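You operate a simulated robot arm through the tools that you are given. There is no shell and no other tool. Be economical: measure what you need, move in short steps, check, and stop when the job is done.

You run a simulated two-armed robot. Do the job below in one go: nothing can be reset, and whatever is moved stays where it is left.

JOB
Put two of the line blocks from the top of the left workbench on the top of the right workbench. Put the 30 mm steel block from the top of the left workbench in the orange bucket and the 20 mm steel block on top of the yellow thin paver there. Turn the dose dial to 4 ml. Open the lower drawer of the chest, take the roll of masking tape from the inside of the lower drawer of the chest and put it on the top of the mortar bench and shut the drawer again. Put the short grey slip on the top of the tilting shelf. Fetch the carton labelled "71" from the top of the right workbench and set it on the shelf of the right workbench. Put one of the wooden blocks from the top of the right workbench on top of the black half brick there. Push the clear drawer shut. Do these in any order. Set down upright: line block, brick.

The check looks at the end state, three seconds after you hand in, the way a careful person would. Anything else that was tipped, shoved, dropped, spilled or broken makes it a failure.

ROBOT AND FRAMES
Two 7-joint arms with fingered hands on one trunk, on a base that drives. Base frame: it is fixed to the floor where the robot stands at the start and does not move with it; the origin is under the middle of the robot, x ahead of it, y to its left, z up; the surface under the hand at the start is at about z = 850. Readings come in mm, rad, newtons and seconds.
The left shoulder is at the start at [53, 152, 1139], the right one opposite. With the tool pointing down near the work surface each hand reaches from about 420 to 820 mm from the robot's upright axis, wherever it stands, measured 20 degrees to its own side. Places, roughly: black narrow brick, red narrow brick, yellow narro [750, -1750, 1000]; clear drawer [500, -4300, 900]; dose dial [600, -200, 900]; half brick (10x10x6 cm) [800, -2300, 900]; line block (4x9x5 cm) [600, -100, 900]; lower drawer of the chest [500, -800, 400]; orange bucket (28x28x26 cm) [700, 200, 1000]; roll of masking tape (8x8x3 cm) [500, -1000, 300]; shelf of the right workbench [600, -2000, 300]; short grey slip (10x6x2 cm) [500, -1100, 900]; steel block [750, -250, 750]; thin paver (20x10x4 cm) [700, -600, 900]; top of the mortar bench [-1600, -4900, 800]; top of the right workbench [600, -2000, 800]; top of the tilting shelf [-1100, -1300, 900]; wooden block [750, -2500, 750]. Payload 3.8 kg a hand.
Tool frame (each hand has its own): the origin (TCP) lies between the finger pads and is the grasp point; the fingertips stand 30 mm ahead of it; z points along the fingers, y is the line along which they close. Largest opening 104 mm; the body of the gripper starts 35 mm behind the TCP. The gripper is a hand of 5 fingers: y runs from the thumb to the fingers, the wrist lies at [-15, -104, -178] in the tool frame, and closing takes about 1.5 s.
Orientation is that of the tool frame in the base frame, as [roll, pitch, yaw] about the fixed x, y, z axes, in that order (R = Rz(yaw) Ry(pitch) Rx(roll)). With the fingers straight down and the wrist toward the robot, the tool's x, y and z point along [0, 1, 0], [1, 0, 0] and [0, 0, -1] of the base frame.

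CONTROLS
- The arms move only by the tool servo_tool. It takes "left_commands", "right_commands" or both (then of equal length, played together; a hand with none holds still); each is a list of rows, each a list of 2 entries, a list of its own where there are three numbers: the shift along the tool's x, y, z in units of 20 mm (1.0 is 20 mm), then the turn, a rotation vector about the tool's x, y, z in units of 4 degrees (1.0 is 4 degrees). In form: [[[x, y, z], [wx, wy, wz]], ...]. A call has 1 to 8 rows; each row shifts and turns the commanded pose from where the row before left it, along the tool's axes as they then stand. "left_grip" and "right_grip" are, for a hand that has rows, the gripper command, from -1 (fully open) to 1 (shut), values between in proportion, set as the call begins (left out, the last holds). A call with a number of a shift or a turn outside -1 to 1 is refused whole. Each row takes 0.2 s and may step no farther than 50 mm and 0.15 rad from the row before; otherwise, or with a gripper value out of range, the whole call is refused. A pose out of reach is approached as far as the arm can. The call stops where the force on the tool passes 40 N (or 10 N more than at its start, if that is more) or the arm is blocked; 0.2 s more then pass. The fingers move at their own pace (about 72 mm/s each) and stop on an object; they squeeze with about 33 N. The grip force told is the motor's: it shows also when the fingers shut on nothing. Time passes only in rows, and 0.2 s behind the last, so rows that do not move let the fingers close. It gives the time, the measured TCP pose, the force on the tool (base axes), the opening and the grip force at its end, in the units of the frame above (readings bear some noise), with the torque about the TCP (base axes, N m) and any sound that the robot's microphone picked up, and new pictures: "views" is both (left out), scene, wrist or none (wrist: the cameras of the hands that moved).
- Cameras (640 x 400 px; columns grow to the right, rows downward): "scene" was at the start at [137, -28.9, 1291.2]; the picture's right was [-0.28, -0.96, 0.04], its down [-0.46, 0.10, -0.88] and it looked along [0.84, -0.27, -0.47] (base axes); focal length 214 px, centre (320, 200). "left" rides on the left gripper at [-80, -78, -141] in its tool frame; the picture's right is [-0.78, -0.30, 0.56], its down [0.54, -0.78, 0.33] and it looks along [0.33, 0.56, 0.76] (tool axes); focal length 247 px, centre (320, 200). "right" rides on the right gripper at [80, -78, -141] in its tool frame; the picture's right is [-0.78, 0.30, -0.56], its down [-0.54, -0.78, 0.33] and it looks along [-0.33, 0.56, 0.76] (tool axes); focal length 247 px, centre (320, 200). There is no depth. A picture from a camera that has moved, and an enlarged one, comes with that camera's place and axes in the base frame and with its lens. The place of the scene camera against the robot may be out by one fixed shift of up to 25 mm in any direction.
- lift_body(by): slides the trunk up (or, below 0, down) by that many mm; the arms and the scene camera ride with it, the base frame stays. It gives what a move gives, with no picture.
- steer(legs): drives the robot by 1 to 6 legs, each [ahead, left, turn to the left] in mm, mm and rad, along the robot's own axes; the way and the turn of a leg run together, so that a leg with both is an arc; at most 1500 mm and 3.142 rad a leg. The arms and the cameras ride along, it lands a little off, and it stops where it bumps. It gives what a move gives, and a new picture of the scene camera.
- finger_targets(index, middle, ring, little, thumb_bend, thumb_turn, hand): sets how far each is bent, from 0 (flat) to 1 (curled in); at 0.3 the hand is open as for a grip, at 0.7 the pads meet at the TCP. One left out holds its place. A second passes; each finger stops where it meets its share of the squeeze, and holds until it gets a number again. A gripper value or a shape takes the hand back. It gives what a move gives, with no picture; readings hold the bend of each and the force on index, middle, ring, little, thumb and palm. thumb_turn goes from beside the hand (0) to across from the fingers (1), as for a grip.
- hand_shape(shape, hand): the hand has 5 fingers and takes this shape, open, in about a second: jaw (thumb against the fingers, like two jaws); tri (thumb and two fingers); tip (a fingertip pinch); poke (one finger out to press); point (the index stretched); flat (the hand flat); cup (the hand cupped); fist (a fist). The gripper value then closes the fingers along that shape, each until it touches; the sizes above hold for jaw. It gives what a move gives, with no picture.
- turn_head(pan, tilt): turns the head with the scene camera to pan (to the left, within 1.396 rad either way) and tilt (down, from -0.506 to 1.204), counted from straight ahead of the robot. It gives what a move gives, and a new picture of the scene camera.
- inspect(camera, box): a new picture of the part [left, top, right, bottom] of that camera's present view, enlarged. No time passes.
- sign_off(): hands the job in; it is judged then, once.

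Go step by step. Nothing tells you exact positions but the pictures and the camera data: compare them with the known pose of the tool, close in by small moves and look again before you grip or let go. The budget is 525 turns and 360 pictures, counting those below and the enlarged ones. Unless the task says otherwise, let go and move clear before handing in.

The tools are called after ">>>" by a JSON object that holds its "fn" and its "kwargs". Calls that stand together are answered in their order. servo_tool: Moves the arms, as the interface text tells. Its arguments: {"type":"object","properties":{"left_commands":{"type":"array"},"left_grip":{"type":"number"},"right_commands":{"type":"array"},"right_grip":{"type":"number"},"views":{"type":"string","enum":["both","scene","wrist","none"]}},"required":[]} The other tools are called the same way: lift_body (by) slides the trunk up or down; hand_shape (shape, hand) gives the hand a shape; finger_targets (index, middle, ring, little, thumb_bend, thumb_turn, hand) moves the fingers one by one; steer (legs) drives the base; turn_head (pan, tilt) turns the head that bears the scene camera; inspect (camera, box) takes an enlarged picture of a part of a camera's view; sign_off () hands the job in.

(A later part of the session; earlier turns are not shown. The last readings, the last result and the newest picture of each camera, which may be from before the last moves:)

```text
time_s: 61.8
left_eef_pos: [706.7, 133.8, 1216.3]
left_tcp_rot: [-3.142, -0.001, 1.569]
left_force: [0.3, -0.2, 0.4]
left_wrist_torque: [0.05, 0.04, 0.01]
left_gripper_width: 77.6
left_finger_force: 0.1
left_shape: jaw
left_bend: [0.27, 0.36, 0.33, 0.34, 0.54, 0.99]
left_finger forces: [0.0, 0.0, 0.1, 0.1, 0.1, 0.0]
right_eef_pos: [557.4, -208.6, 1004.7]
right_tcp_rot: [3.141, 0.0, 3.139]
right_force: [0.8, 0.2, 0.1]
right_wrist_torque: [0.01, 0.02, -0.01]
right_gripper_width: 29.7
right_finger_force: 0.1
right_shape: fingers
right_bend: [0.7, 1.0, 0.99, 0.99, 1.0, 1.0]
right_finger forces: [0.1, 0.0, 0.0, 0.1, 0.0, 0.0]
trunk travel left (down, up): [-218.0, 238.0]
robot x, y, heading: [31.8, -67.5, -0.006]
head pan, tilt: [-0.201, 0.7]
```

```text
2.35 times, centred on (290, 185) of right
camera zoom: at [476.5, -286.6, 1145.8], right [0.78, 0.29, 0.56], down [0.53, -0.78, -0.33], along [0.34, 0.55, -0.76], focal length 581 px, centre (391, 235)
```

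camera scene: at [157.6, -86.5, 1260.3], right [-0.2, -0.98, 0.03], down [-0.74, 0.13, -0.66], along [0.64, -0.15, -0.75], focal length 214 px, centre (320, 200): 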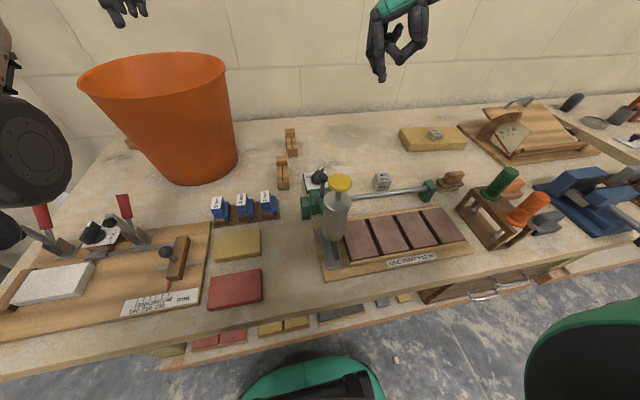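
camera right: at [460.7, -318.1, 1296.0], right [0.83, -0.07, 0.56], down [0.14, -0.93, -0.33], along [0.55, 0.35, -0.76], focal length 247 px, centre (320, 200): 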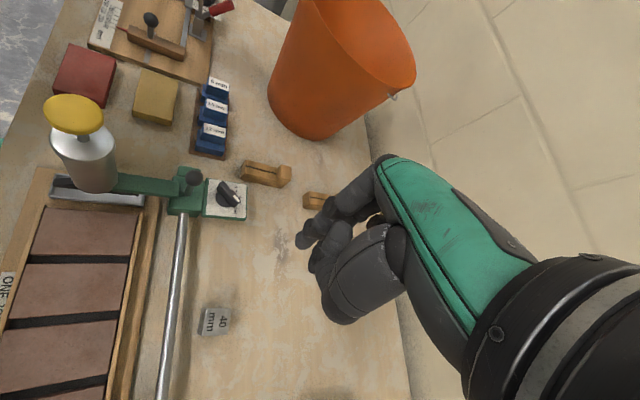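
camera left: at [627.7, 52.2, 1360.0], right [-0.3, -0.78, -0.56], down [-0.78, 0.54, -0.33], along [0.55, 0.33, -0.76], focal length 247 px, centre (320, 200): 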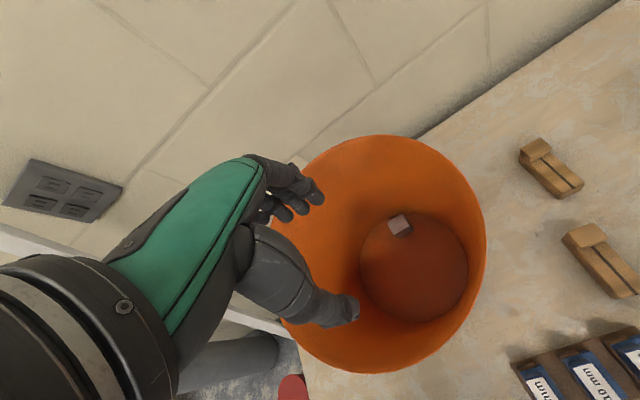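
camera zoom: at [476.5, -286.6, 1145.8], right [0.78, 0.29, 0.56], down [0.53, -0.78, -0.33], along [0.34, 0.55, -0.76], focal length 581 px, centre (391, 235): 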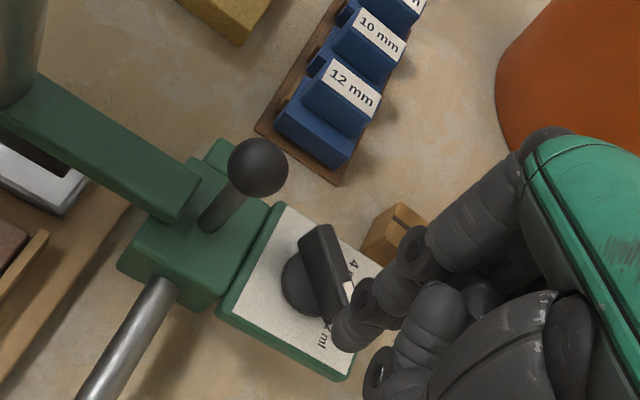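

>>> {"fn": "servo_tool", "kwargs": {"right_commands": [[[0, 0, 1], [0, 0, 0]], [[0, 0.2, 0.9], [0, 0, 0]], [[0, 0, 0.5], [0, 0, 0]]], "views": "none"}}

>>> {"fn": "inspect", "kwargs": {"camera": "right", "box": [160, 100, 420, 270]}}

>>> {"fn": "inspect", "kwargs": {"camera": "scene", "box": [260, 90, 440, 200]}}

```text
time_s: 62.6
left_eef_pos: [706.7, 134.0, 1217.9]
left_tcp_rot: [-3.139, 0.0, 1.569]
left_force: [-0.8, -0.2, 0.3]
left_wrist_torque: [0.0, 0.01, 0.01]
left_gripper_width: 77.6
left_finger_force: 0.1
left_shape: jaw
left_bend: [0.27, 0.36, 0.33, 0.34, 0.54, 0.99]
left_finger forces: [0.1, 0.1, 0.0, 0.0, 0.1, 0.0]
right_eef_pos: [556.6, -206.8, 956.5]
right_tcp_rot: [3.14, -0.001, 3.139]
right_force: [-0.3, -0.5, -1.4]
right_wrist_torque: [0.03, 0.03, -0.01]
right_gripper_width: 29.6
right_finger_force: 0.1
right_shape: fingers
right_bend: [0.7, 1.0, 0.99, 0.99, 1.0, 1.0]
right_finger forces: [0.0, 0.1, 0.0, 0.1, 0.1, 0.0]
trunk travel left (down, up): [-218.0, 238.0]
robot x, y, heading: [32.0, -66.0, -0.004]
head pan, tilt: [-0.201, 0.7]
```

```text
2.35 times, centred on (290, 185) of right
camera zoom: at [476.6, -283.5, 1097.7], right [0.78, 0.29, 0.56], down [0.53, -0.78, -0.33], along [0.34, 0.55, -0.76], focal length 581 px, centre (391, 235)
```

zoom: 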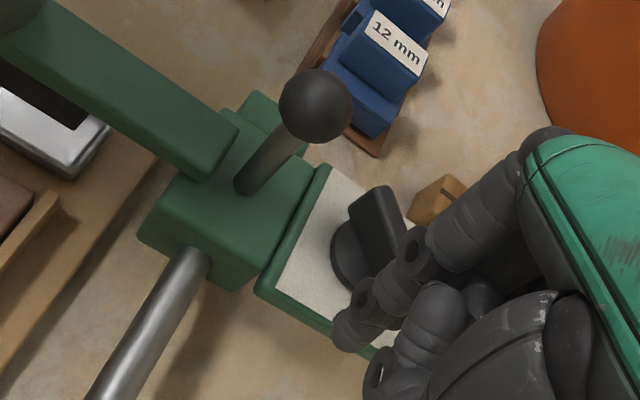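

```text
3.56 times, centred on (350, 145) of scene
camera zoom: at [157.4, -86.6, 1260.4], right [-0.2, -0.98, 0.03], down [-0.74, 0.13, -0.66], along [0.64, -0.15, -0.75], focal length 763 px, centre (213, 396)
```

zoom: 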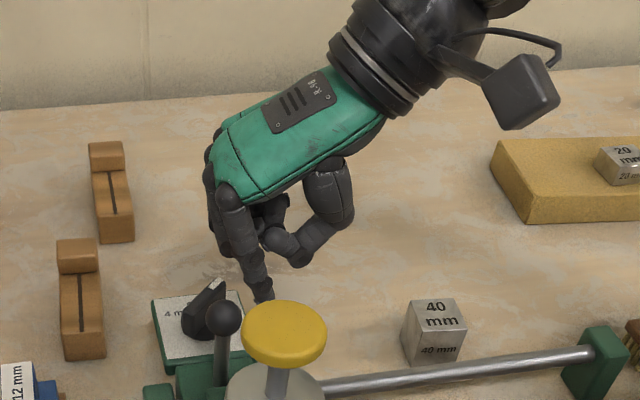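

>>> {"fn": "servo_tool", "kwargs": {"right_commands": [[[0, 0, 0.25], [0, 0, 0]], [[0, 0.5, 0], [0, 0, 0]], [[-0.1, 0.3, 0], [0, 0, 0]]], "views": "none"}}

>>> {"fn": "inspect", "kwargs": {"camera": "scene", "box": [270, 140, 380, 210]}}

>>> {"fn": "inspect", "kwargs": {"camera": "right", "box": [230, 150, 390, 260]}}

```text
time_s: 63.4
left_eef_pos: [707.2, 132.5, 1218.3]
left_tcp_rot: [-3.139, 0.001, 1.569]
left_force: [0.0, 0.5, 0.6]
left_wrist_torque: [0.02, 0.04, 0.04]
left_gripper_width: 77.6
left_finger_force: 0.1
left_shape: jaw
left_bend: [0.27, 0.36, 0.33, 0.34, 0.54, 0.99]
left_finger forces: [0.0, 0.0, 0.0, 0.0, 0.1, 0.1]
right_eef_pos: [559.3, -189.4, 950.9]
right_tcp_rot: [-3.14, 0.001, 3.137]
right_force: [-0.3, -0.5, -0.7]
right_wrist_torque: [-0.04, 0.0, -0.01]
right_gripper_width: 29.7
right_finger_force: 0.1
right_shape: fingers
right_bend: [0.7, 1.0, 0.99, 0.99, 1.0, 1.0]
right_finger forces: [0.1, 0.0, 0.1, 0.0, 0.0, 0.1]
trunk travel left (down, up): [-218.0, 238.0]
robot x, y, heading: [29.0, -61.6, -0.001]
head pan, tilt: [-0.201, 0.7]
```

```text
5.71 times, centred on (325, 175) of scene
camera zoom: at [157.5, -86.4, 1260.4], right [-0.2, -0.98, 0.03], down [-0.74, 0.13, -0.66], along [0.64, -0.15, -0.75], focal length 1226 px, centre (291, 343)
```

zoom: 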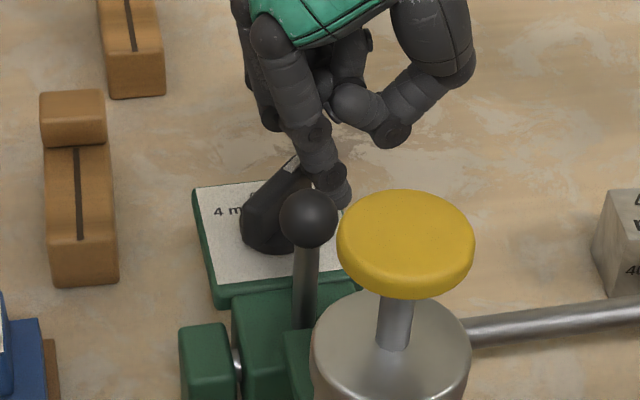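

```text
3.64 times, centred on (310, 205) of right
camera zoom: at [478.9, -267.4, 1092.6], right [0.78, 0.29, 0.56], down [0.53, -0.78, -0.33], along [0.34, 0.55, -0.76], focal length 898 px, centre (356, 182)
```

zoom: 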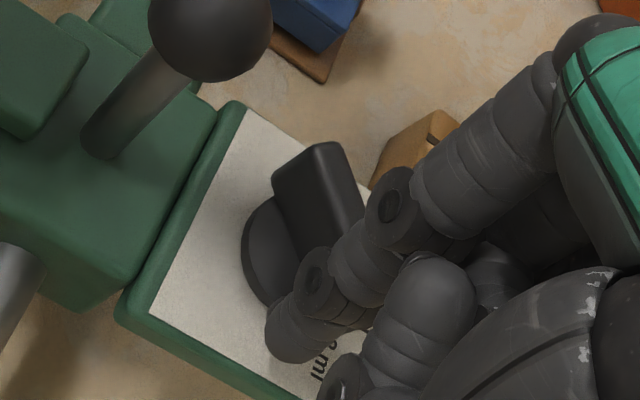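

>>> {"fn": "servo_tool", "kwargs": {"right_commands": [[[-0.35, 0.12, 0], [0, 0, 0]], [[-0.3, 0.15, 0], [0, 0, 0]], [[-0.2, 0.2, 0], [0, 0, 0]], [[0, 0, 0], [0, 0, 0]]], "views": "none"}}

>>> {"fn": "inspect", "kwargs": {"camera": "scene", "box": [270, 140, 380, 210]}}

>>> {"fn": "inspect", "kwargs": {"camera": "right", "box": [230, 150, 390, 260]}}

```text
time_s: 64.4
left_eef_pos: [705.8, 133.3, 1217.4]
left_tcp_rot: [-3.14, -0.001, 1.569]
left_force: [-0.9, 0.2, 0.3]
left_wrist_torque: [0.0, 0.0, 0.0]
left_gripper_width: 77.8
left_finger_force: 0.1
left_shape: jaw
left_bend: [0.27, 0.36, 0.33, 0.34, 0.54, 0.99]
left_finger forces: [0.0, 0.0, 0.0, 0.0, 0.0, 0.0]
right_eef_pos: [576.8, -180.2, 950.0]
right_tcp_rot: [3.14, -0.001, 3.138]
right_force: [0.3, -1.2, 0.5]
right_wrist_torque: [-0.02, -0.03, 0.02]
right_gripper_width: 29.6
right_finger_force: 0.7
right_shape: fingers
right_bend: [0.7, 1.0, 0.99, 0.99, 1.0, 1.0]
right_finger forces: [1.0, 0.0, 0.0, 0.1, 0.0, 0.1]
trunk travel left (down, up): [-218.0, 238.0]
robot x, y, heading: [32.3, -67.6, -0.0]
head pan, tilt: [-0.201, 0.7]
```

```text
5.71 times, centred on (325, 175) of scene
camera zoom: at [157.3, -86.7, 1260.4], right [-0.2, -0.98, 0.03], down [-0.74, 0.13, -0.66], along [0.64, -0.15, -0.75], focal length 1226 px, centre (291, 343)
```

zoom: 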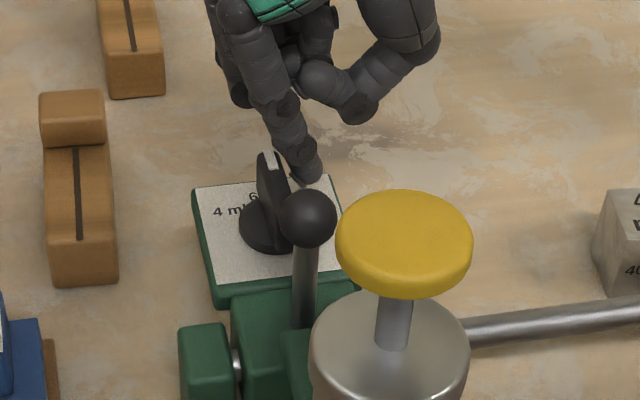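

```text
3.64 times, centred on (310, 205) of right
camera zoom: at [495.5, -258.1, 1093.0], right [0.78, 0.29, 0.56], down [0.53, -0.78, -0.33], along [0.34, 0.55, -0.76], focal length 898 px, centre (356, 182)
```

zoom: 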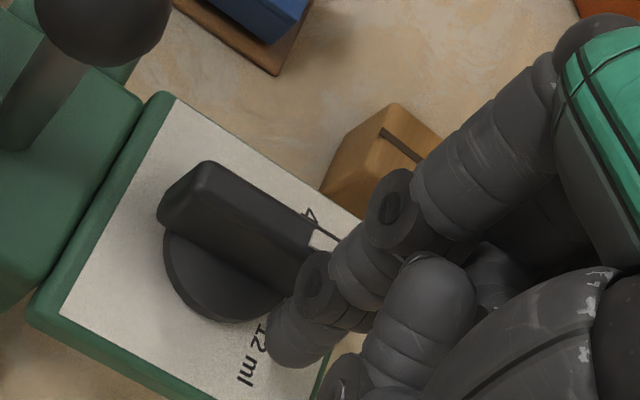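

>>> {"fn": "servo_tool", "kwargs": {"right_commands": [[[-0.1, 0.25, 0], [0, 0, 0]], [[-0.1, 0.25, 0], [0, 0, 0]], [[0, 0.1, 0], [0, 0, 0]], [[0, 0, 0], [0, 0, 0]]], "views": "none"}}

>>> {"fn": "inspect", "kwargs": {"camera": "scene", "box": [270, 140, 380, 210]}}

>>> {"fn": "inspect", "kwargs": {"camera": "right", "box": [230, 150, 390, 260]}}

```text
time_s: 65.4
left_eef_pos: [707.0, 131.8, 1218.1]
left_tcp_rot: [-3.139, 0.0, 1.569]
left_force: [-1.0, 0.0, 0.0]
left_wrist_torque: [0.01, 0.02, 0.0]
left_gripper_width: 77.4
left_finger_force: 0.1
left_shape: jaw
left_bend: [0.27, 0.36, 0.33, 0.34, 0.54, 0.99]
left_finger forces: [0.0, 0.0, 0.0, 0.0, 0.1, 0.0]
right_eef_pos: [581.5, -168.7, 950.7]
right_tcp_rot: [-3.139, -0.001, 3.14]
right_force: [0.2, -0.3, 1.4]
right_wrist_torque: [-0.02, -0.04, -0.01]
right_gripper_width: 29.7
right_finger_force: 0.0
right_shape: fingers
right_bend: [0.7, 1.0, 0.99, 0.99, 1.0, 1.0]
right_finger forces: [0.0, 0.0, 0.0, 0.1, 0.0, 0.0]
trunk travel left (down, up): [-218.0, 238.0]
robot x, y, heading: [28.1, -65.5, -0.001]
head pan, tilt: [-0.201, 0.7]
```

```text
5.71 times, centred on (325, 175) of scene
camera zoom: at [157.4, -86.5, 1260.4], right [-0.2, -0.98, 0.03], down [-0.74, 0.13, -0.66], along [0.64, -0.15, -0.75], focal length 1226 px, centre (291, 343)
```

zoom: 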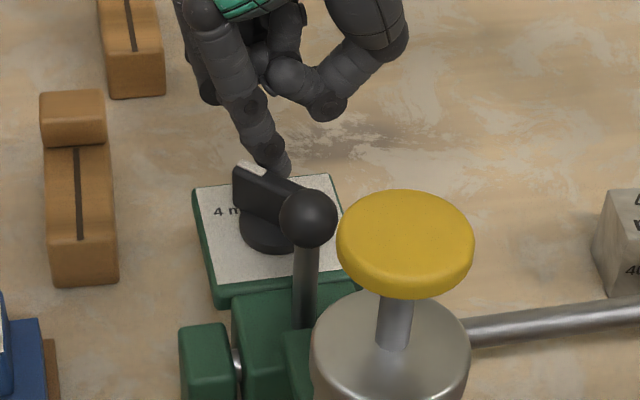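

```text
3.64 times, centred on (310, 205) of right
camera zoom: at [499.7, -245.7, 1092.9], right [0.78, 0.29, 0.56], down [0.53, -0.78, -0.33], along [0.34, 0.55, -0.76], focal length 898 px, centre (356, 182)
```

zoom: 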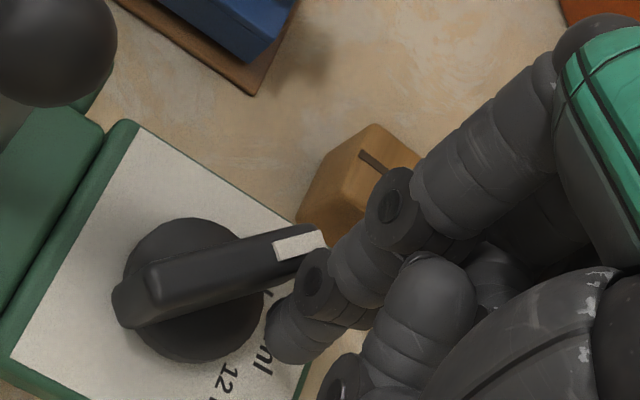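

The pointer now reads about 45°. I'll back the finger off and check it against the 4 ml label.

>>> {"fn": "servo_tool", "kwargs": {"right_commands": [[[-0.2, -0.5, 0], [0, 0, 0]], [[-0.2, -1, -0.5], [0, 0, 0]], [[0, -1, -1], [0, 0, 0]], [[0, -1, -1], [0, 0, 0]], [[0, -1, -1], [0, 0, 0]], [[0, -1, -1], [0, 0, 0]], [[0, -1, -1], [0, 0, 0]], [[0, -0.5, -1], [0, 0, 0]]], "views": "none"}}

>>> {"fn": "inspect", "kwargs": {"camera": "right", "box": [100, 80, 340, 230]}}

```text
time_s: 67.2
left_eef_pos: [707.9, 133.7, 1219.2]
left_tcp_rot: [-3.14, 0.0, 1.568]
left_force: [0.1, -0.6, -0.2]
left_wrist_torque: [0.01, 0.02, -0.01]
left_gripper_width: 77.8
left_finger_force: 0.0
left_shape: jaw
left_bend: [0.27, 0.36, 0.33, 0.34, 0.54, 0.99]
left_finger forces: [0.1, 0.1, 0.0, 0.0, 0.0, 0.0]
right_eef_pos: [587.5, -309.7, 1081.2]
right_tcp_rot: [3.141, 0.002, 3.14]
right_force: [-0.9, -1.1, -0.5]
right_wrist_torque: [-0.02, 0.02, 0.02]
right_gripper_width: 29.6
right_finger_force: 0.1
right_shape: fingers
right_bend: [0.7, 1.0, 0.99, 0.99, 1.0, 1.0]
right_finger forces: [0.1, 0.1, 0.0, 0.0, 0.0, 0.0]
trunk travel left (down, up): [-218.0, 238.0]
robot x, y, heading: [32.6, -68.1, 0.001]
head pan, tilt: [-0.201, 0.7]
```

```text
2.67 times, centred on (220, 155) of right
camera zoom: at [506.8, -386.8, 1222.8], right [0.78, 0.29, 0.56], down [0.53, -0.78, -0.33], along [0.34, 0.55, -0.76], focal length 659 px, centre (587, 320)
```

zoom: 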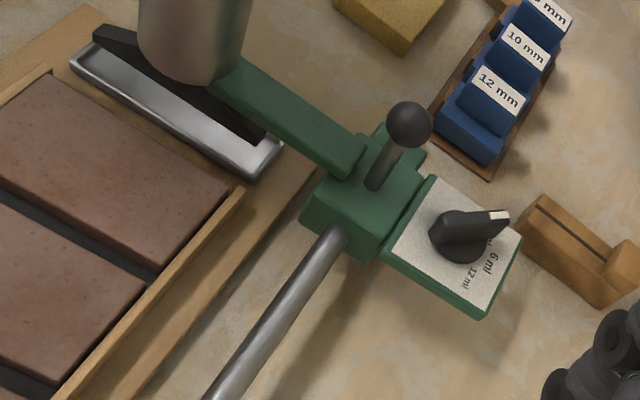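

>>> {"fn": "inspect", "kwargs": {"camera": "scene", "box": [290, 150, 350, 190]}}

>>> {"fn": "inspect", "kwargs": {"camera": "right", "box": [230, 140, 310, 200]}}

```text
10.00 times, centred on (320, 170) of scene
camera zoom: at [157.1, -86.4, 1260.4], right [-0.2, -0.98, 0.03], down [-0.74, 0.13, -0.66], along [0.64, -0.15, -0.75], focal length 2145 px, centre (320, 500)
```

zoom: 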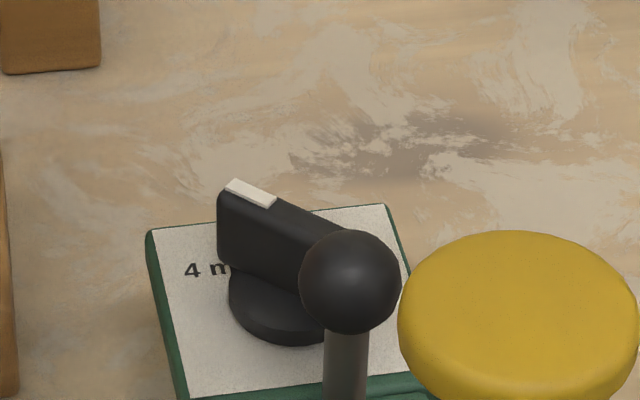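

```text
6.67 times, centred on (270, 170) of right
camera zoom: at [506.8, -386.8, 1222.8], right [0.78, 0.29, 0.56], down [0.53, -0.78, -0.33], along [0.34, 0.55, -0.76], focal length 1646 px, centre (653, 400)
```

zoom: 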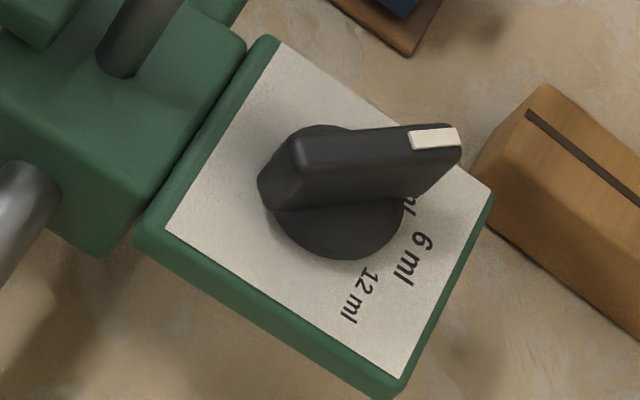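

The dial reads 4 ml within my measuring error. Next is the near line block at (630,-90), gripped across its width by the left hand from the left with the fingers tilted forward. I'll rotate the left hand and raise the right one.

>>> {"fn": "servo_tool", "kwargs": {"left_commands": [[[0, 0, 0], [0, 0, 1]], [[0, 0, 0], [0, 0, 1]], [[0, 0, 0], [0, 0, 1]], [[0, 0, 0], [0, 0, 1]], [[0, 0, 0], [0, 0, 1]], [[0, 0, 0], [0, 0, 1]], [[0, 0, 0], [0, 0, 1]], [[0, 0, 0], [0, 0, 1]]], "right_commands": [[[0.5, 0, -1], [0, 0, 0]], [[0.5, 0, -1], [0, 0, 0]], [[0.5, 0, -1], [0, 0, 0]], [[0.5, 0, -1], [0, 0, 0]], [[0.5, 0, 0], [0, 0, 0]], [[0.5, 0, 0], [0, 0, 0]], [[0.5, 0, 0], [0, 0, 0]], [[0.5, 0, 0], [0, 0, 0]]], "right_grip": -1, "left_grip": -1, "views": "none"}}

>>> {"fn": "servo_tool", "kwargs": {"left_commands": [[[0, 0, 0], [0, 0, 1]], [[0, 0, 0], [0, 0, 1]], [[0, 0, 0], [0, 0, 1]], [[0, 0, 0], [0, 0, 1]], [[0, 0, 0], [0, 0, 1]], [[0, 0, 0], [0, 0, 1]], [[0, 0, 0], [0, 0, 1]], [[0, 0, 0], [0, 0, 1]]], "views": "none"}}

>>> {"fn": "servo_tool", "kwargs": {"left_commands": [[[0, 0, 0], [0, 0, 1]], [[0, 0, 0], [0, 0, 1]], [[0, 0, 0], [0, 0, 1]], [[0, 0, 0], [0, 0, 1]], [[0, 0, 0], [0, 0, 1]], [[0, 0, 0], [0, 0, 1]], [[0, 0, 0], [0, 0, 0.4]]], "views": "none"}}

>>> {"fn": "steer", "kwargs": {"legs": [[0, -110, 0]]}}

```text
time_s: 69.0
left_eef_pos: [705.3, 134.3, 1217.4]
left_tcp_rot: [-3.14, -0.001, 1.009]
left_force: [0.3, -0.8, 0.5]
left_wrist_torque: [-0.04, 0.01, 0.01]
left_gripper_width: 103.4
left_finger_force: 0.1
left_shape: jaw
left_bend: [0.3, 0.3, 0.3, 0.3, 0.3, 0.98]
left_finger forces: [0.0, 0.0, 0.0, 0.0, 0.1, 0.1]
right_eef_pos: [508.3, -308.9, 1161.0]
right_tcp_rot: [-3.14, 0.0, 3.14]
right_force: [-0.1, -0.8, 0.0]
right_wrist_torque: [0.0, 0.03, 0.02]
right_gripper_width: 0.0
right_finger_force: 0.1
right_shape: poke
right_bend: [0.7, 0.7, 0.99, 0.99, 1.0, 1.0]
right_finger forces: [0.0, 0.1, 0.0, 0.0, 0.0, 0.0]
trunk travel left (down, up): [-218.0, 238.0]
robot x, y, heading: [26.0, -67.1, -0.006]
head pan, tilt: [-0.201, 0.7]
```

```text
time_s: 70.8
left_eef_pos: [682.9, 135.7, 1205.7]
left_tcp_rot: [3.141, 0.002, 0.45]
left_force: [-0.4, 0.3, 0.8]
left_wrist_torque: [-0.01, 0.02, 0.01]
left_gripper_width: 103.7
left_finger_force: 0.1
left_shape: jaw
left_bend: [0.3, 0.3, 0.3, 0.3, 0.3, 0.98]
left_finger forces: [0.0, 0.0, 0.1, 0.0, 0.1, 0.0]
left hand out of reach, approached as far as the arm can: row 5, 6, 7, 8
right_eef_pos: [507.8, -308.3, 1161.3]
right_tcp_rot: [-3.14, 0.0, 3.139]
right_force: [0.8, -0.2, 1.2]
right_wrist_torque: [0.01, -0.01, -0.01]
right_gripper_width: 0.0
right_finger_force: 0.1
right_shape: poke
right_bend: [0.7, 0.7, 0.99, 0.99, 1.0, 1.0]
right_finger forces: [0.0, 0.0, 0.0, 0.0, 0.0, 0.0]
trunk travel left (down, up): [-218.0, 238.0]
robot x, y, heading: [31.1, -66.9, 0.002]
head pan, tilt: [-0.201, 0.7]
```

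```text
time_s: 72.4
left_eef_pos: [641.8, 145.9, 1185.9]
left_tcp_rot: [-3.141, -0.003, 0.012]
left_force: [0.1, 0.3, -0.6]
left_wrist_torque: [0.01, -0.02, 0.01]
left_gripper_width: 103.6
left_finger_force: 0.1
left_shape: jaw
left_bend: [0.3, 0.3, 0.3, 0.3, 0.3, 0.98]
left_finger forces: [0.1, 0.0, 0.0, 0.0, 0.0, 0.0]
left hand out of reach, approached as far as the arm can: row 1, 2, 3, 4, 5, 6
right_eef_pos: [507.6, -307.9, 1161.3]
right_tcp_rot: [-3.139, 0.0, 3.139]
right_force: [0.1, 0.2, 0.3]
right_wrist_torque: [0.0, -0.02, -0.01]
right_gripper_width: 0.2
right_finger_force: 0.0
right_shape: poke
right_bend: [0.7, 0.7, 0.99, 0.99, 1.0, 1.0]
right_finger forces: [0.1, 0.0, 0.1, 0.0, 0.0, 0.0]
trunk travel left (down, up): [-218.0, 238.0]
robot x, y, heading: [32.4, -68.1, -0.003]
head pan, tilt: [-0.201, 0.7]
```

```text
time_s: 73.6
left_eef_pos: [641.0, 36.6, 1187.5]
left_tcp_rot: [3.14, -0.003, 0.014]
left_force: [0.0, 0.7, -0.2]
left_wrist_torque: [0.02, -0.01, -0.01]
left_gripper_width: 103.7
left_finger_force: 0.1
left_shape: jaw
left_bend: [0.3, 0.3, 0.3, 0.3, 0.3, 0.98]
left_finger forces: [0.1, 0.0, 0.0, 0.1, 0.0, 0.0]
right_eef_pos: [508.5, -415.8, 1161.9]
right_tcp_rot: [-3.138, 0.001, 3.139]
right_force: [0.5, -0.1, -0.3]
right_wrist_torque: [-0.01, -0.02, 0.02]
right_gripper_width: 0.3
right_finger_force: 0.1
right_shape: poke
right_bend: [0.7, 0.7, 0.99, 0.99, 1.0, 1.0]
right_finger forces: [0.0, 0.1, 0.1, 0.0, 0.0, 0.1]
trunk travel left (down, up): [-218.0, 238.0]
robot x, y, heading: [33.5, -175.8, -0.007]
head pan, tilt: [-0.201, 0.7]
camera scene: at [157.0, -194.9, 1260.4], right [-0.2, -0.98, 0.03], down [-0.74, 0.13, -0.66], along [0.64, -0.15, -0.75], focal length 214 px, centre (320, 200)
```

scene: 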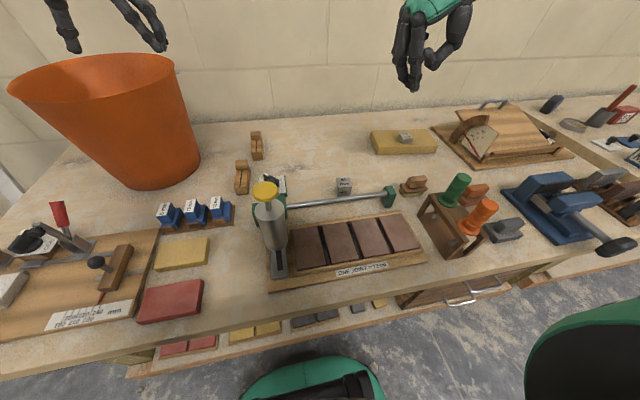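

>>> {"fn": "servo_tool", "kwargs": {"left_commands": [[[0, 0.8, 0], [0, 1, 0]], [[0, 0.8, 0], [0, 1, 0]], [[0, 0.8, 0], [0, 1, 0]], [[0, 0.8, 0], [0, 1, 0]], [[0, 0.8, 0], [0, 1, 0]], [[0, 0.8, 0], [0, 1, 0]], [[0, 0.8, 0], [0, 1, 0]], [[0, 0.8, 0], [0, 1, 0]]], "left_grip": -0.6, "views": "none"}}

>>> {"fn": "servo_tool", "kwargs": {"left_commands": [[[-0.65, 0, 0.76], [0, 1, 0]], [[-0.65, 0, 0.76], [0, 1, 0]], [[-0.65, 0, 0.76], [0, 0, 0]], [[-0.65, 0, 0.76], [0, 0, 0]], [[-0.65, 0, 0.76], [0, 0, 0]]], "views": "wrist"}}

```text
time_s: 75.4
left_eef_pos: [642.7, -91.3, 1187.8]
left_tcp_rot: [-3.141, -0.561, 0.014]
left_force: [0.2, 0.2, 0.4]
left_wrist_torque: [0.02, 0.02, 0.0]
left_gripper_width: 83.4
left_finger_force: 0.1
left_shape: jaw
left_bend: [0.27, 0.34, 0.32, 0.33, 0.49, 0.99]
left_finger forces: [0.1, 0.0, 0.1, 0.0, 0.1, 0.0]
right_eef_pos: [508.1, -417.6, 1161.0]
right_tcp_rot: [-3.141, 0.0, 3.141]
right_force: [-0.5, -1.1, 0.7]
right_wrist_torque: [0.01, 0.01, 0.02]
right_gripper_width: 0.0
right_finger_force: 0.0
right_shape: poke
right_bend: [0.7, 0.7, 0.99, 0.99, 1.0, 1.0]
right_finger forces: [0.1, 0.0, 0.0, 0.0, 0.0, 0.0]
trunk travel left (down, up): [-218.0, 238.0]
robot x, y, heading: [30.2, -173.5, -0.005]
head pan, tilt: [-0.201, 0.7]
```

```text
time_s: 76.6
left_eef_pos: [637.9, -90.4, 1087.6]
left_tcp_rot: [3.14, -0.7, 0.012]
left_force: [0.1, 0.2, 0.0]
left_wrist_torque: [-0.04, 0.01, 0.01]
left_gripper_width: 83.5
left_finger_force: 0.0
left_shape: jaw
left_bend: [0.27, 0.34, 0.32, 0.33, 0.49, 0.99]
left_finger forces: [0.1, 0.1, 0.0, 0.1, 0.0, 0.0]
right_eef_pos: [507.7, -416.7, 1162.6]
right_tcp_rot: [-3.139, 0.0, 3.14]
right_force: [1.3, 0.0, -0.2]
right_wrist_torque: [0.0, -0.01, 0.03]
right_gripper_width: 0.0
right_finger_force: 0.0
right_shape: poke
right_bend: [0.7, 0.7, 0.99, 0.99, 1.0, 1.0]
right_finger forces: [0.0, 0.1, 0.1, 0.1, 0.0, 0.0]
trunk travel left (down, up): [-218.0, 238.0]
robot x, y, heading: [32.9, -179.1, -0.001]
head pan, tilt: [-0.201, 0.7]
camera left: at [484.3, -16.5, 1144.2], right [-0.24, 0.29, -0.93], down [0.61, 0.79, 0.09], along [0.75, -0.55, -0.37], focal length 247 px, centre (320, 200)
```

left: 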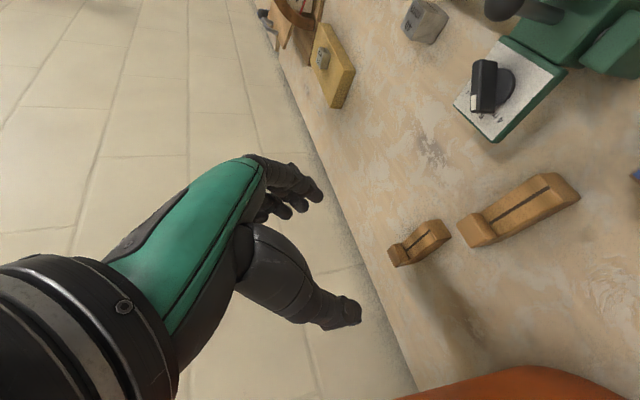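

>>> {"fn": "inspect", "kwargs": {"camera": "left", "box": [440, 30, 580, 150]}}

>>> {"fn": "inspect", "kwargs": {"camera": "left", "box": [370, 150, 610, 300]}}

```text
3.33 times, centred on (510, 90) of left
camera zoom: at [484.3, -16.5, 1144.2], right [-0.24, 0.29, -0.93], down [0.61, 0.79, 0.09], along [0.75, -0.55, -0.37], focal length 823 px, centre (-313, 567)
```

zoom: 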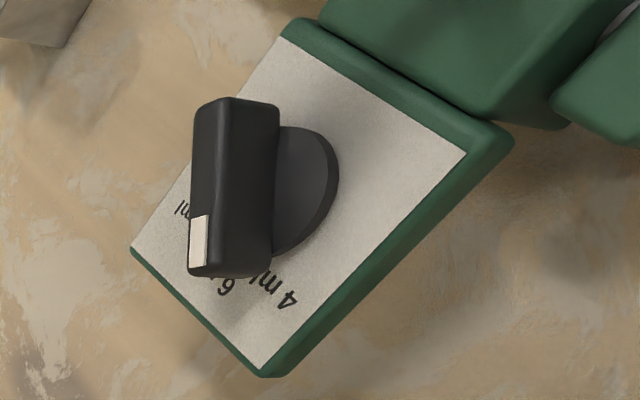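

```text
2.67 times, centred on (490, 225) of left
camera zoom: at [484.3, -16.5, 1144.2], right [-0.24, 0.29, -0.93], down [0.61, 0.79, 0.09], along [0.75, -0.55, -0.37], focal length 659 px, centre (-133, 133)
```

zoom: 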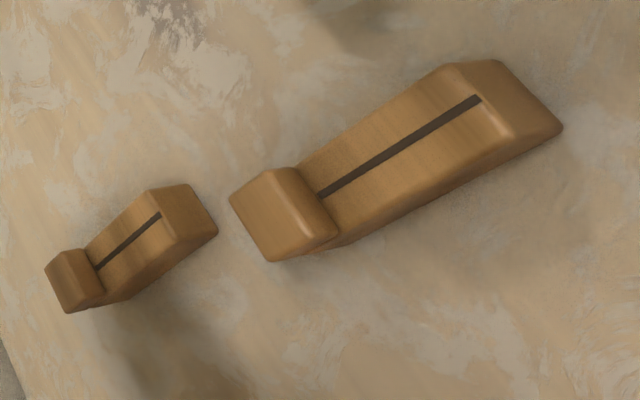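

I'll use a smaller forward tilt (20°) here so the fingers stay clear of the dial knob.

>>> {"fn": "servo_tool", "kwargs": {"left_commands": [[[0, 0, 0], [0, -1, 0]], [[0, 0, 0], [0, -1, 0]], [[0, 0, 0], [0, -1, 0]], [[0, 0, 0], [0, -1, 0]], [[0, 0, 0], [0, -1, 0]]], "left_grip": -0.3, "views": "none"}}

>>> {"fn": "servo_tool", "kwargs": {"left_commands": [[[-0.44, 0, 0.96], [0, 0, 0]], [[-0.44, 0, 0.96], [0, 0, 0]], [[-0.44, 0, 0.96], [0, 0, 0]], [[-0.44, 0, 0.96], [0, 0, 0]], [[-0.44, 0, 0.96], [0, 0, 0]], [[-0.44, 0, 0.96], [0, 0, 0]]], "views": "both"}}

```text
time_s: 77.8
left_eef_pos: [639.2, -90.6, 1087.5]
left_tcp_rot: [3.14, -0.349, 0.014]
left_force: [-0.2, -0.4, 0.9]
left_wrist_torque: [0.0, -0.03, 0.03]
left_gripper_width: 68.1
left_finger_force: 0.0
left_shape: jaw
left_bend: [0.28, 0.39, 0.35, 0.36, 0.62, 1.0]
left_finger forces: [0.0, 0.1, 0.0, 0.0, 0.1, 0.0]
right_eef_pos: [508.8, -416.5, 1160.8]
right_tcp_rot: [3.141, 0.002, 3.14]
right_force: [0.1, 0.8, 0.5]
right_wrist_torque: [-0.06, 0.0, -0.01]
right_gripper_width: 0.2
right_finger_force: 0.1
right_shape: poke
right_bend: [0.7, 0.7, 0.99, 0.99, 1.0, 1.0]
right_finger forces: [0.0, 0.1, 0.0, 0.0, 0.1, 0.0]
trunk travel left (down, up): [-218.0, 238.0]
robot x, y, heading: [29.5, -177.2, 0.001]
head pan, tilt: [-0.201, 0.7]
```

```text
time_s: 79.2
left_eef_pos: [628.2, -90.6, 962.2]
left_tcp_rot: [3.141, -0.351, 0.016]
left_force: [0.9, -0.7, 0.5]
left_wrist_torque: [-0.02, 0.0, 0.0]
left_gripper_width: 68.1
left_finger_force: 0.1
left_shape: jaw
left_bend: [0.28, 0.39, 0.35, 0.36, 0.62, 1.0]
left_finger forces: [0.0, 0.0, 0.1, 0.0, 0.1, 0.1]
right_eef_pos: [509.5, -416.6, 1162.4]
right_tcp_rot: [-3.139, -0.001, 3.14]
right_force: [-0.5, 0.4, -0.3]
right_wrist_torque: [0.02, -0.02, 0.0]
right_gripper_width: 0.0
right_finger_force: 0.2
right_shape: poke
right_bend: [0.7, 0.7, 0.99, 0.99, 1.0, 1.0]
right_finger forces: [0.0, 0.0, 0.0, 0.0, 0.0, 0.1]
trunk travel left (down, up): [-218.0, 238.0]
robot x, y, heading: [30.7, -177.8, -0.01]
head pan, tilt: [-0.201, 0.7]
camera scene: at [157.1, -195.3, 1260.4], right [-0.2, -0.98, 0.03], down [-0.74, 0.13, -0.66], along [0.64, -0.15, -0.75], focal length 214 px, centre (320, 200)
camera left: at [503.1, -16.0, 1066.7], right [-0.54, 0.29, -0.79], down [0.61, 0.79, -0.13], along [0.58, -0.55, -0.6], focal length 247 px, centre (320, 200)
```

scene: 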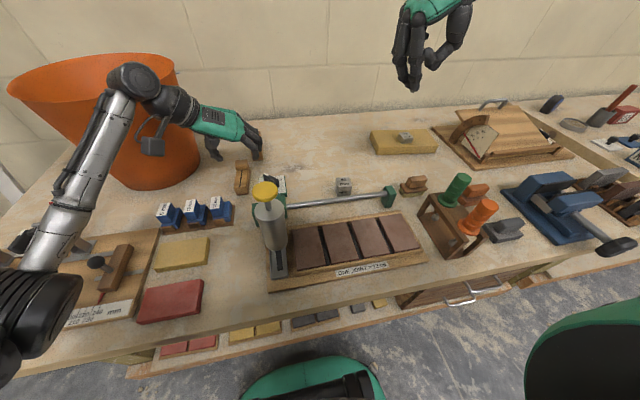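
left: 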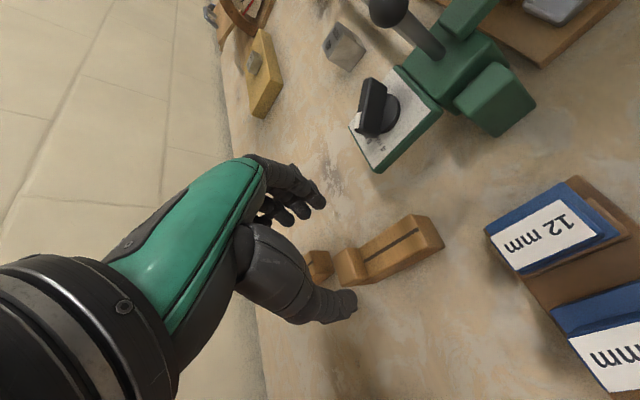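

The left elbow is getting low near the clamp jig, so I'll raise the trunk to lift it before lowering the hand.

>>> {"fn": "lift_body", "kwargs": {"by": 110}}

>>> {"fn": "servo_tool", "kwargs": {"left_commands": [[[-0.3, 0, 0.9], [0, 0, 0]], [[-0.34, 0, 0.94], [0, 0, 0]], [[-0.34, 0, 0.94], [0, 0, 0]], [[-0.34, 0, 0.94], [0, 0, 0]], [[-0.34, 0, 0.94], [0, 0, 0]], [[-0.34, 0, 0.94], [0, 0, 0]]], "views": "both"}}

```text
time_s: 80.6
left_eef_pos: [629.1, -91.2, 1070.3]
left_tcp_rot: [-3.14, -0.35, 0.013]
left_force: [-0.2, -0.9, 0.3]
left_wrist_torque: [0.01, -0.01, -0.01]
left_gripper_width: 68.0
left_finger_force: 0.1
left_shape: jaw
left_bend: [0.28, 0.39, 0.35, 0.36, 0.62, 1.0]
left_finger forces: [0.0, 0.1, 0.1, 0.0, 0.0, 0.0]
right_eef_pos: [507.9, -416.3, 1271.5]
right_tcp_rot: [-3.14, -0.001, 3.14]
right_force: [0.8, 0.6, -0.1]
right_wrist_torque: [0.03, -0.01, -0.02]
right_gripper_width: 0.1
right_finger_force: 0.0
right_shape: poke
right_bend: [0.7, 0.7, 0.99, 0.99, 1.0, 1.0]
right_finger forces: [0.0, 0.1, 0.0, 0.0, 0.1, 0.0]
trunk travel left (down, up): [-328.0, 128.0]
robot x, y, heading: [30.3, -178.8, 0.0]
head pan, tilt: [-0.201, 0.7]
```

```text
time_s: 82.0
left_eef_pos: [628.6, -90.8, 952.8]
left_tcp_rot: [3.14, -0.351, 0.015]
left_force: [0.0, 0.7, 0.2]
left_wrist_torque: [0.0, -0.02, 0.0]
left_gripper_width: 68.1
left_finger_force: 0.1
left_shape: jaw
left_bend: [0.28, 0.39, 0.35, 0.36, 0.62, 1.0]
left_finger forces: [0.0, 0.1, 0.0, 0.0, 0.1, 0.0]
right_eef_pos: [508.1, -417.1, 1271.3]
right_tcp_rot: [-3.139, 0.001, 3.139]
right_force: [-0.5, -0.9, 0.3]
right_wrist_torque: [0.01, -0.03, 0.02]
right_gripper_width: 0.0
right_finger_force: 0.1
right_shape: poke
right_bend: [0.7, 0.7, 0.99, 0.99, 1.0, 1.0]
right_finger forces: [0.1, 0.1, 0.1, 0.0, 0.0, 0.0]
trunk travel left (down, up): [-328.0, 128.0]
robot x, y, heading: [29.0, -174.0, -0.003]
head pan, tilt: [-0.201, 0.7]
camera scene: at [113.1, -195.3, 1385.6], right [-0.2, -0.98, 0.01], down [-0.66, 0.13, -0.74], along [0.72, -0.15, -0.68], focal length 214 px, centre (320, 200)
camera left: at [503.7, -15.7, 1058.2], right [-0.54, 0.29, -0.79], down [0.61, 0.79, -0.13], along [0.58, -0.55, -0.6], focal length 247 px, centre (320, 200)
```

scene: 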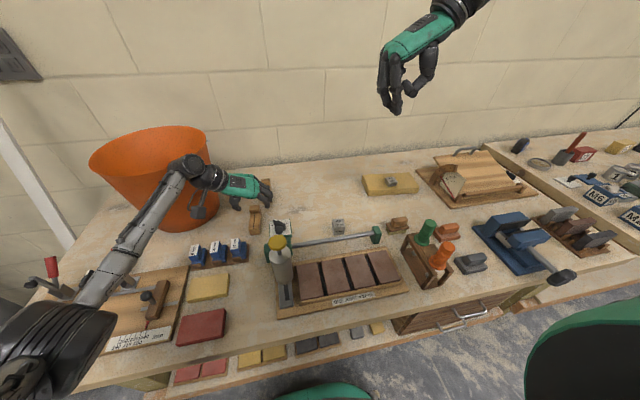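
left: 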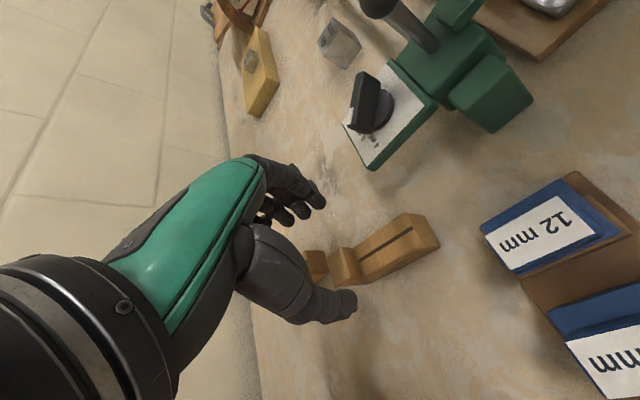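

>>> {"fn": "inspect", "kwargs": {"camera": "left", "box": [290, 180, 470, 300]}}

```text
3.33 times, centred on (380, 240) of left
camera zoom: at [503.7, -15.7, 1058.2], right [-0.54, 0.29, -0.79], down [0.61, 0.79, -0.13], along [0.58, -0.55, -0.6], focal length 823 px, centre (120, 67)
```

zoom: 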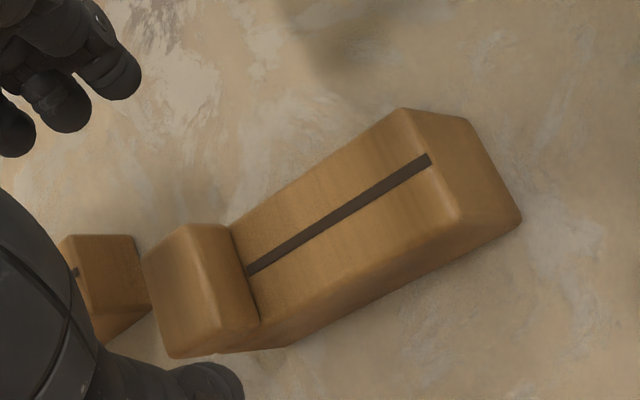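

>>> {"fn": "servo_tool", "kwargs": {"left_commands": [[[0, -0.05, 0], [-0.2, 0, 0.53]], [[0, -0.05, 0], [-0.2, 0, 0.53]], [[0, 0, 0], [0, 0.9, 0]], [[0, 0, 0], [0, 0.85, 0]], [[-0.35, 0, 0.69], [0, 0, 0]], [[-0.35, 0, 0.69], [0, 0, 0]]], "views": "both"}}

```text
time_s: 83.4
left_eef_pos: [629.2, -89.4, 921.0]
left_tcp_rot: [3.139, -0.473, -0.063]
left_force: [-0.7, -0.1, -0.1]
left_wrist_torque: [-0.01, 0.02, 0.05]
left_gripper_width: 67.9
left_finger_force: 0.1
left_shape: jaw
left_bend: [0.28, 0.39, 0.35, 0.36, 0.62, 1.0]
left_finger forces: [0.0, 0.0, 0.1, 0.0, 0.0, 0.0]
right_eef_pos: [508.3, -417.1, 1270.9]
right_tcp_rot: [3.141, -0.001, 3.14]
right_force: [-0.1, -1.0, -0.1]
right_wrist_torque: [-0.02, 0.0, 0.02]
right_gripper_width: 0.0
right_finger_force: 0.1
right_shape: poke
right_bend: [0.7, 0.7, 0.99, 0.99, 1.0, 1.0]
right_finger forces: [0.1, 0.0, 0.1, 0.0, 0.0, 0.0]
trunk travel left (down, up): [-328.0, 128.0]
robot x, y, heading: [27.6, -180.7, -0.006]
head pan, tilt: [-0.201, 0.7]
camera scene: at [113.1, -195.3, 1385.6], right [-0.2, -0.98, 0.01], down [-0.66, 0.13, -0.74], along [0.72, -0.15, -0.68], focal length 214 px, centre (320, 200)
camera left: at [499.1, -3.8, 1011.1], right [-0.42, 0.32, -0.85], down [0.68, 0.73, -0.05], along [0.61, -0.6, -0.52], focal length 247 px, centre (320, 200)
```

scene: 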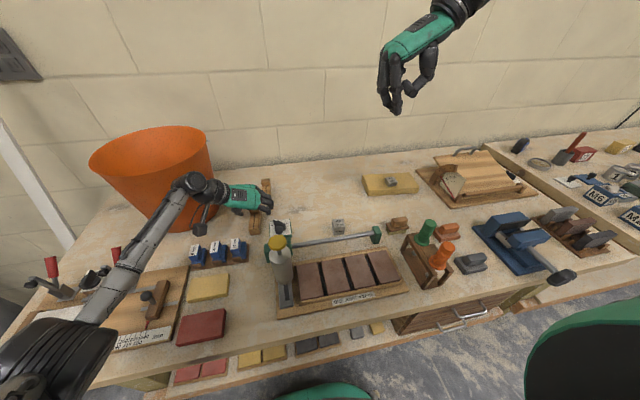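
left: 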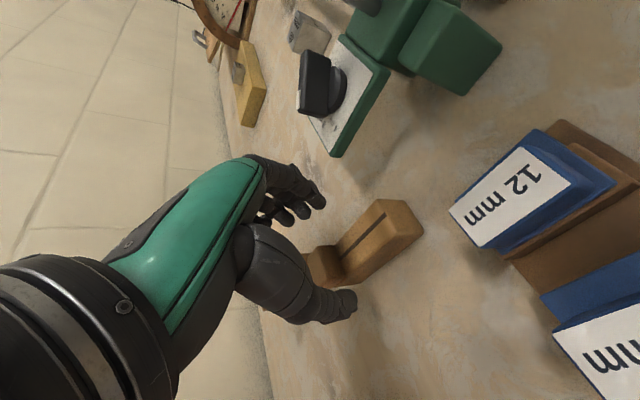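

>>> {"fn": "servo_tool", "kwargs": {"left_commands": [[[-0.35, 0, 0.69], [0, 0, 0]], [[-0.35, 0, 0.65], [0, 0, 0]]], "views": "wrist"}}

```text
time_s: 84.0
left_eef_pos: [629.7, -89.2, 891.4]
left_tcp_rot: [3.139, -0.475, -0.064]
left_force: [0.0, 0.2, -0.3]
left_wrist_torque: [0.01, -0.04, 0.01]
left_gripper_width: 68.1
left_finger_force: 0.2
left_shape: jaw
left_bend: [0.28, 0.39, 0.35, 0.36, 0.62, 1.0]
left_finger forces: [0.0, 0.0, 0.0, 0.1, 0.0, 0.1]
right_eef_pos: [507.6, -416.8, 1270.9]
right_tcp_rot: [-3.138, 0.001, 3.141]
right_force: [0.2, 0.1, 0.7]
right_wrist_torque: [0.0, 0.01, -0.02]
right_gripper_width: 0.1
right_finger_force: 0.1
right_shape: poke
right_bend: [0.7, 0.7, 0.99, 0.99, 1.0, 1.0]
right_finger forces: [0.0, 0.0, 0.1, 0.0, 0.0, 0.1]
trunk travel left (down, up): [-328.0, 128.0]
robot x, y, heading: [29.4, -177.3, -0.002]
head pan, tilt: [-0.201, 0.7]
camera left: at [498.9, -4.4, 981.1], right [-0.42, 0.32, -0.85], down [0.68, 0.73, -0.05], along [0.61, -0.6, -0.52], focal length 247 px, centre (320, 200)
```

left: 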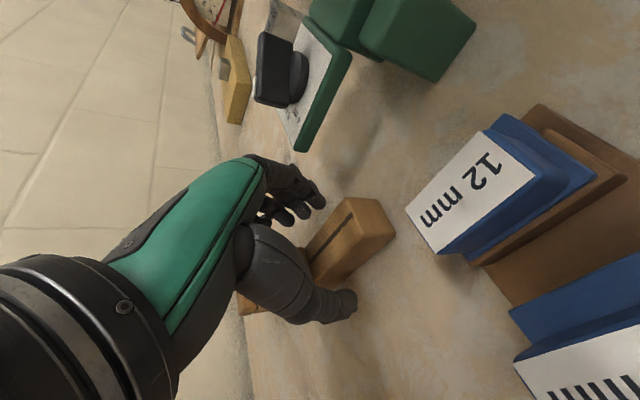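

>>> {"fn": "servo_tool", "kwargs": {"left_commands": [[[0, 0, 0], [0, 0, 0]], [[0, 0, 0], [0, 0, 0]], [[0, 0, 0], [0, 0, 0]], [[0, 0, 0], [0, 0, 0]], [[0, 0, 0], [0, 0, 0]]], "left_grip": 1, "views": "wrist"}}

```text
time_s: 85.2
left_eef_pos: [630.6, -89.1, 892.7]
left_tcp_rot: [3.141, -0.472, -0.063]
left_force: [1.2, -0.2, 0.4]
left_wrist_torque: [0.01, -0.03, 0.05]
left_gripper_width: 26.8
left_finger_force: 33.3
left_shape: jaw
left_bend: [0.74, 0.56, 0.55, 0.58, 0.75, 1.0]
left_finger forces: [17.1, 8.4, 3.7, 0.4, 29.5, 0.0]
right_eef_pos: [506.7, -415.8, 1271.7]
right_tcp_rot: [-3.139, 0.0, 3.14]
right_force: [0.5, 0.1, -0.5]
right_wrist_torque: [-0.01, 0.0, 0.03]
right_gripper_width: 0.4
right_finger_force: 0.1
right_shape: poke
right_bend: [0.7, 0.7, 0.99, 0.99, 1.0, 1.0]
right_finger forces: [0.1, 0.0, 0.1, 0.0, 0.1, 0.0]
trunk travel left (down, up): [-328.0, 128.0]
robot x, y, heading: [29.9, -173.8, -0.006]
head pan, tilt: [-0.201, 0.7]
camera left: at [498.8, -4.5, 981.3], right [-0.42, 0.32, -0.85], down [0.68, 0.73, -0.05], along [0.61, -0.6, -0.52], focal length 247 px, centre (320, 200)
```

left: 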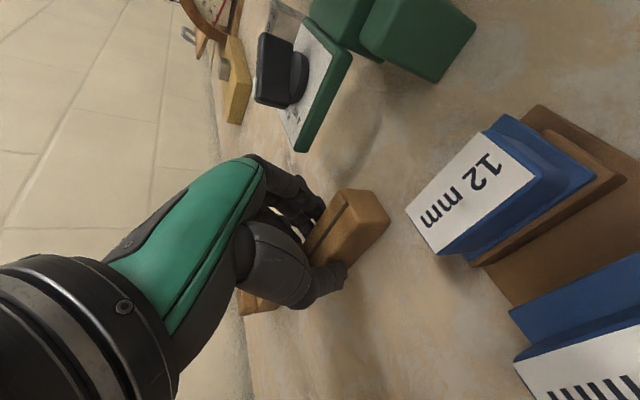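

Gripped. Lifting straight up.

>>> {"fn": "servo_tool", "kwargs": {"left_commands": [[[0.454, 0, -0.891], [0, 0, 0]], [[0.454, 0, -0.891], [0, 0, 0]], [[0.454, 0, -0.891], [0, 0, 0]], [[0.454, 0, -0.891], [0, 0, 0]], [[0.454, 0, -0.891], [0, 0, 0]], [[0.454, 0, -0.891], [0, 0, 0]], [[0.454, 0, -0.891], [0, 0, 0]], [[0.454, 0, -0.891], [0, 0, 0]]], "views": "both"}}

```text
time_s: 87.0
left_eef_pos: [628.2, -89.1, 1052.7]
left_tcp_rot: [3.139, -0.472, -0.062]
left_force: [0.6, 0.9, -0.3]
left_wrist_torque: [-0.02, 0.02, -0.01]
left_gripper_width: 26.5
left_finger_force: 32.6
left_shape: jaw
left_bend: [0.74, 0.57, 0.56, 0.58, 0.75, 1.0]
left_finger forces: [18.0, 8.1, 3.6, 0.1, 29.7, 0.0]
right_eef_pos: [507.8, -416.6, 1271.8]
right_tcp_rot: [-3.142, 0.001, 3.141]
right_force: [0.1, 1.1, -0.5]
right_wrist_torque: [0.01, -0.02, -0.02]
right_gripper_width: 0.1
right_finger_force: 0.1
right_shape: poke
right_bend: [0.7, 0.7, 0.99, 0.99, 1.0, 1.0]
right_finger forces: [0.0, 0.0, 0.1, 0.0, 0.1, 0.0]
trunk travel left (down, up): [-328.0, 128.0]
robot x, y, heading: [33.2, -175.5, -0.006]
head pan, tilt: [-0.201, 0.7]
camera scene: at [112.9, -195.4, 1385.6], right [-0.2, -0.98, 0.01], down [-0.66, 0.13, -0.74], along [0.72, -0.15, -0.68], focal length 214 px, centre (320, 200)
camera left: at [498.1, -4.0, 1142.2], right [-0.42, 0.32, -0.85], down [0.68, 0.73, -0.05], along [0.61, -0.6, -0.52], focal length 247 px, centre (320, 200)
```

scene: 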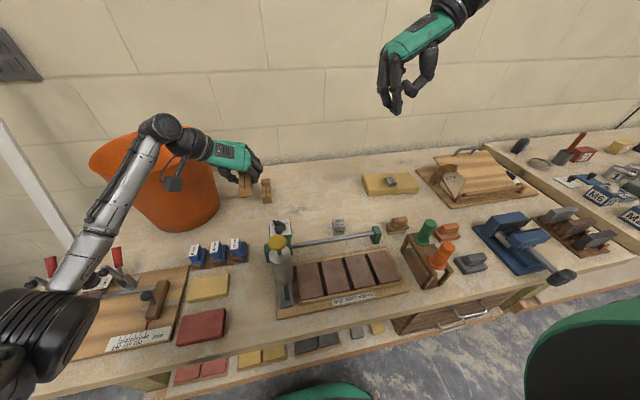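
left: 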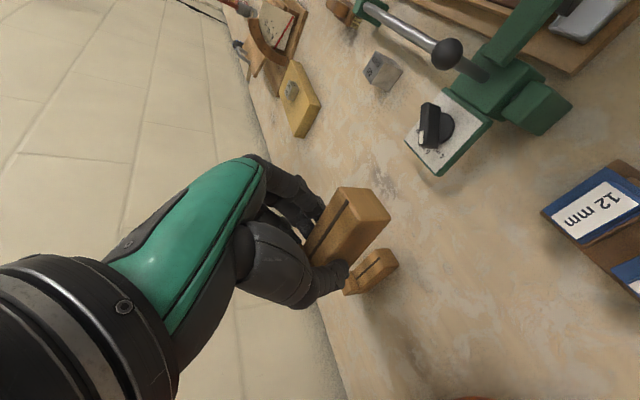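

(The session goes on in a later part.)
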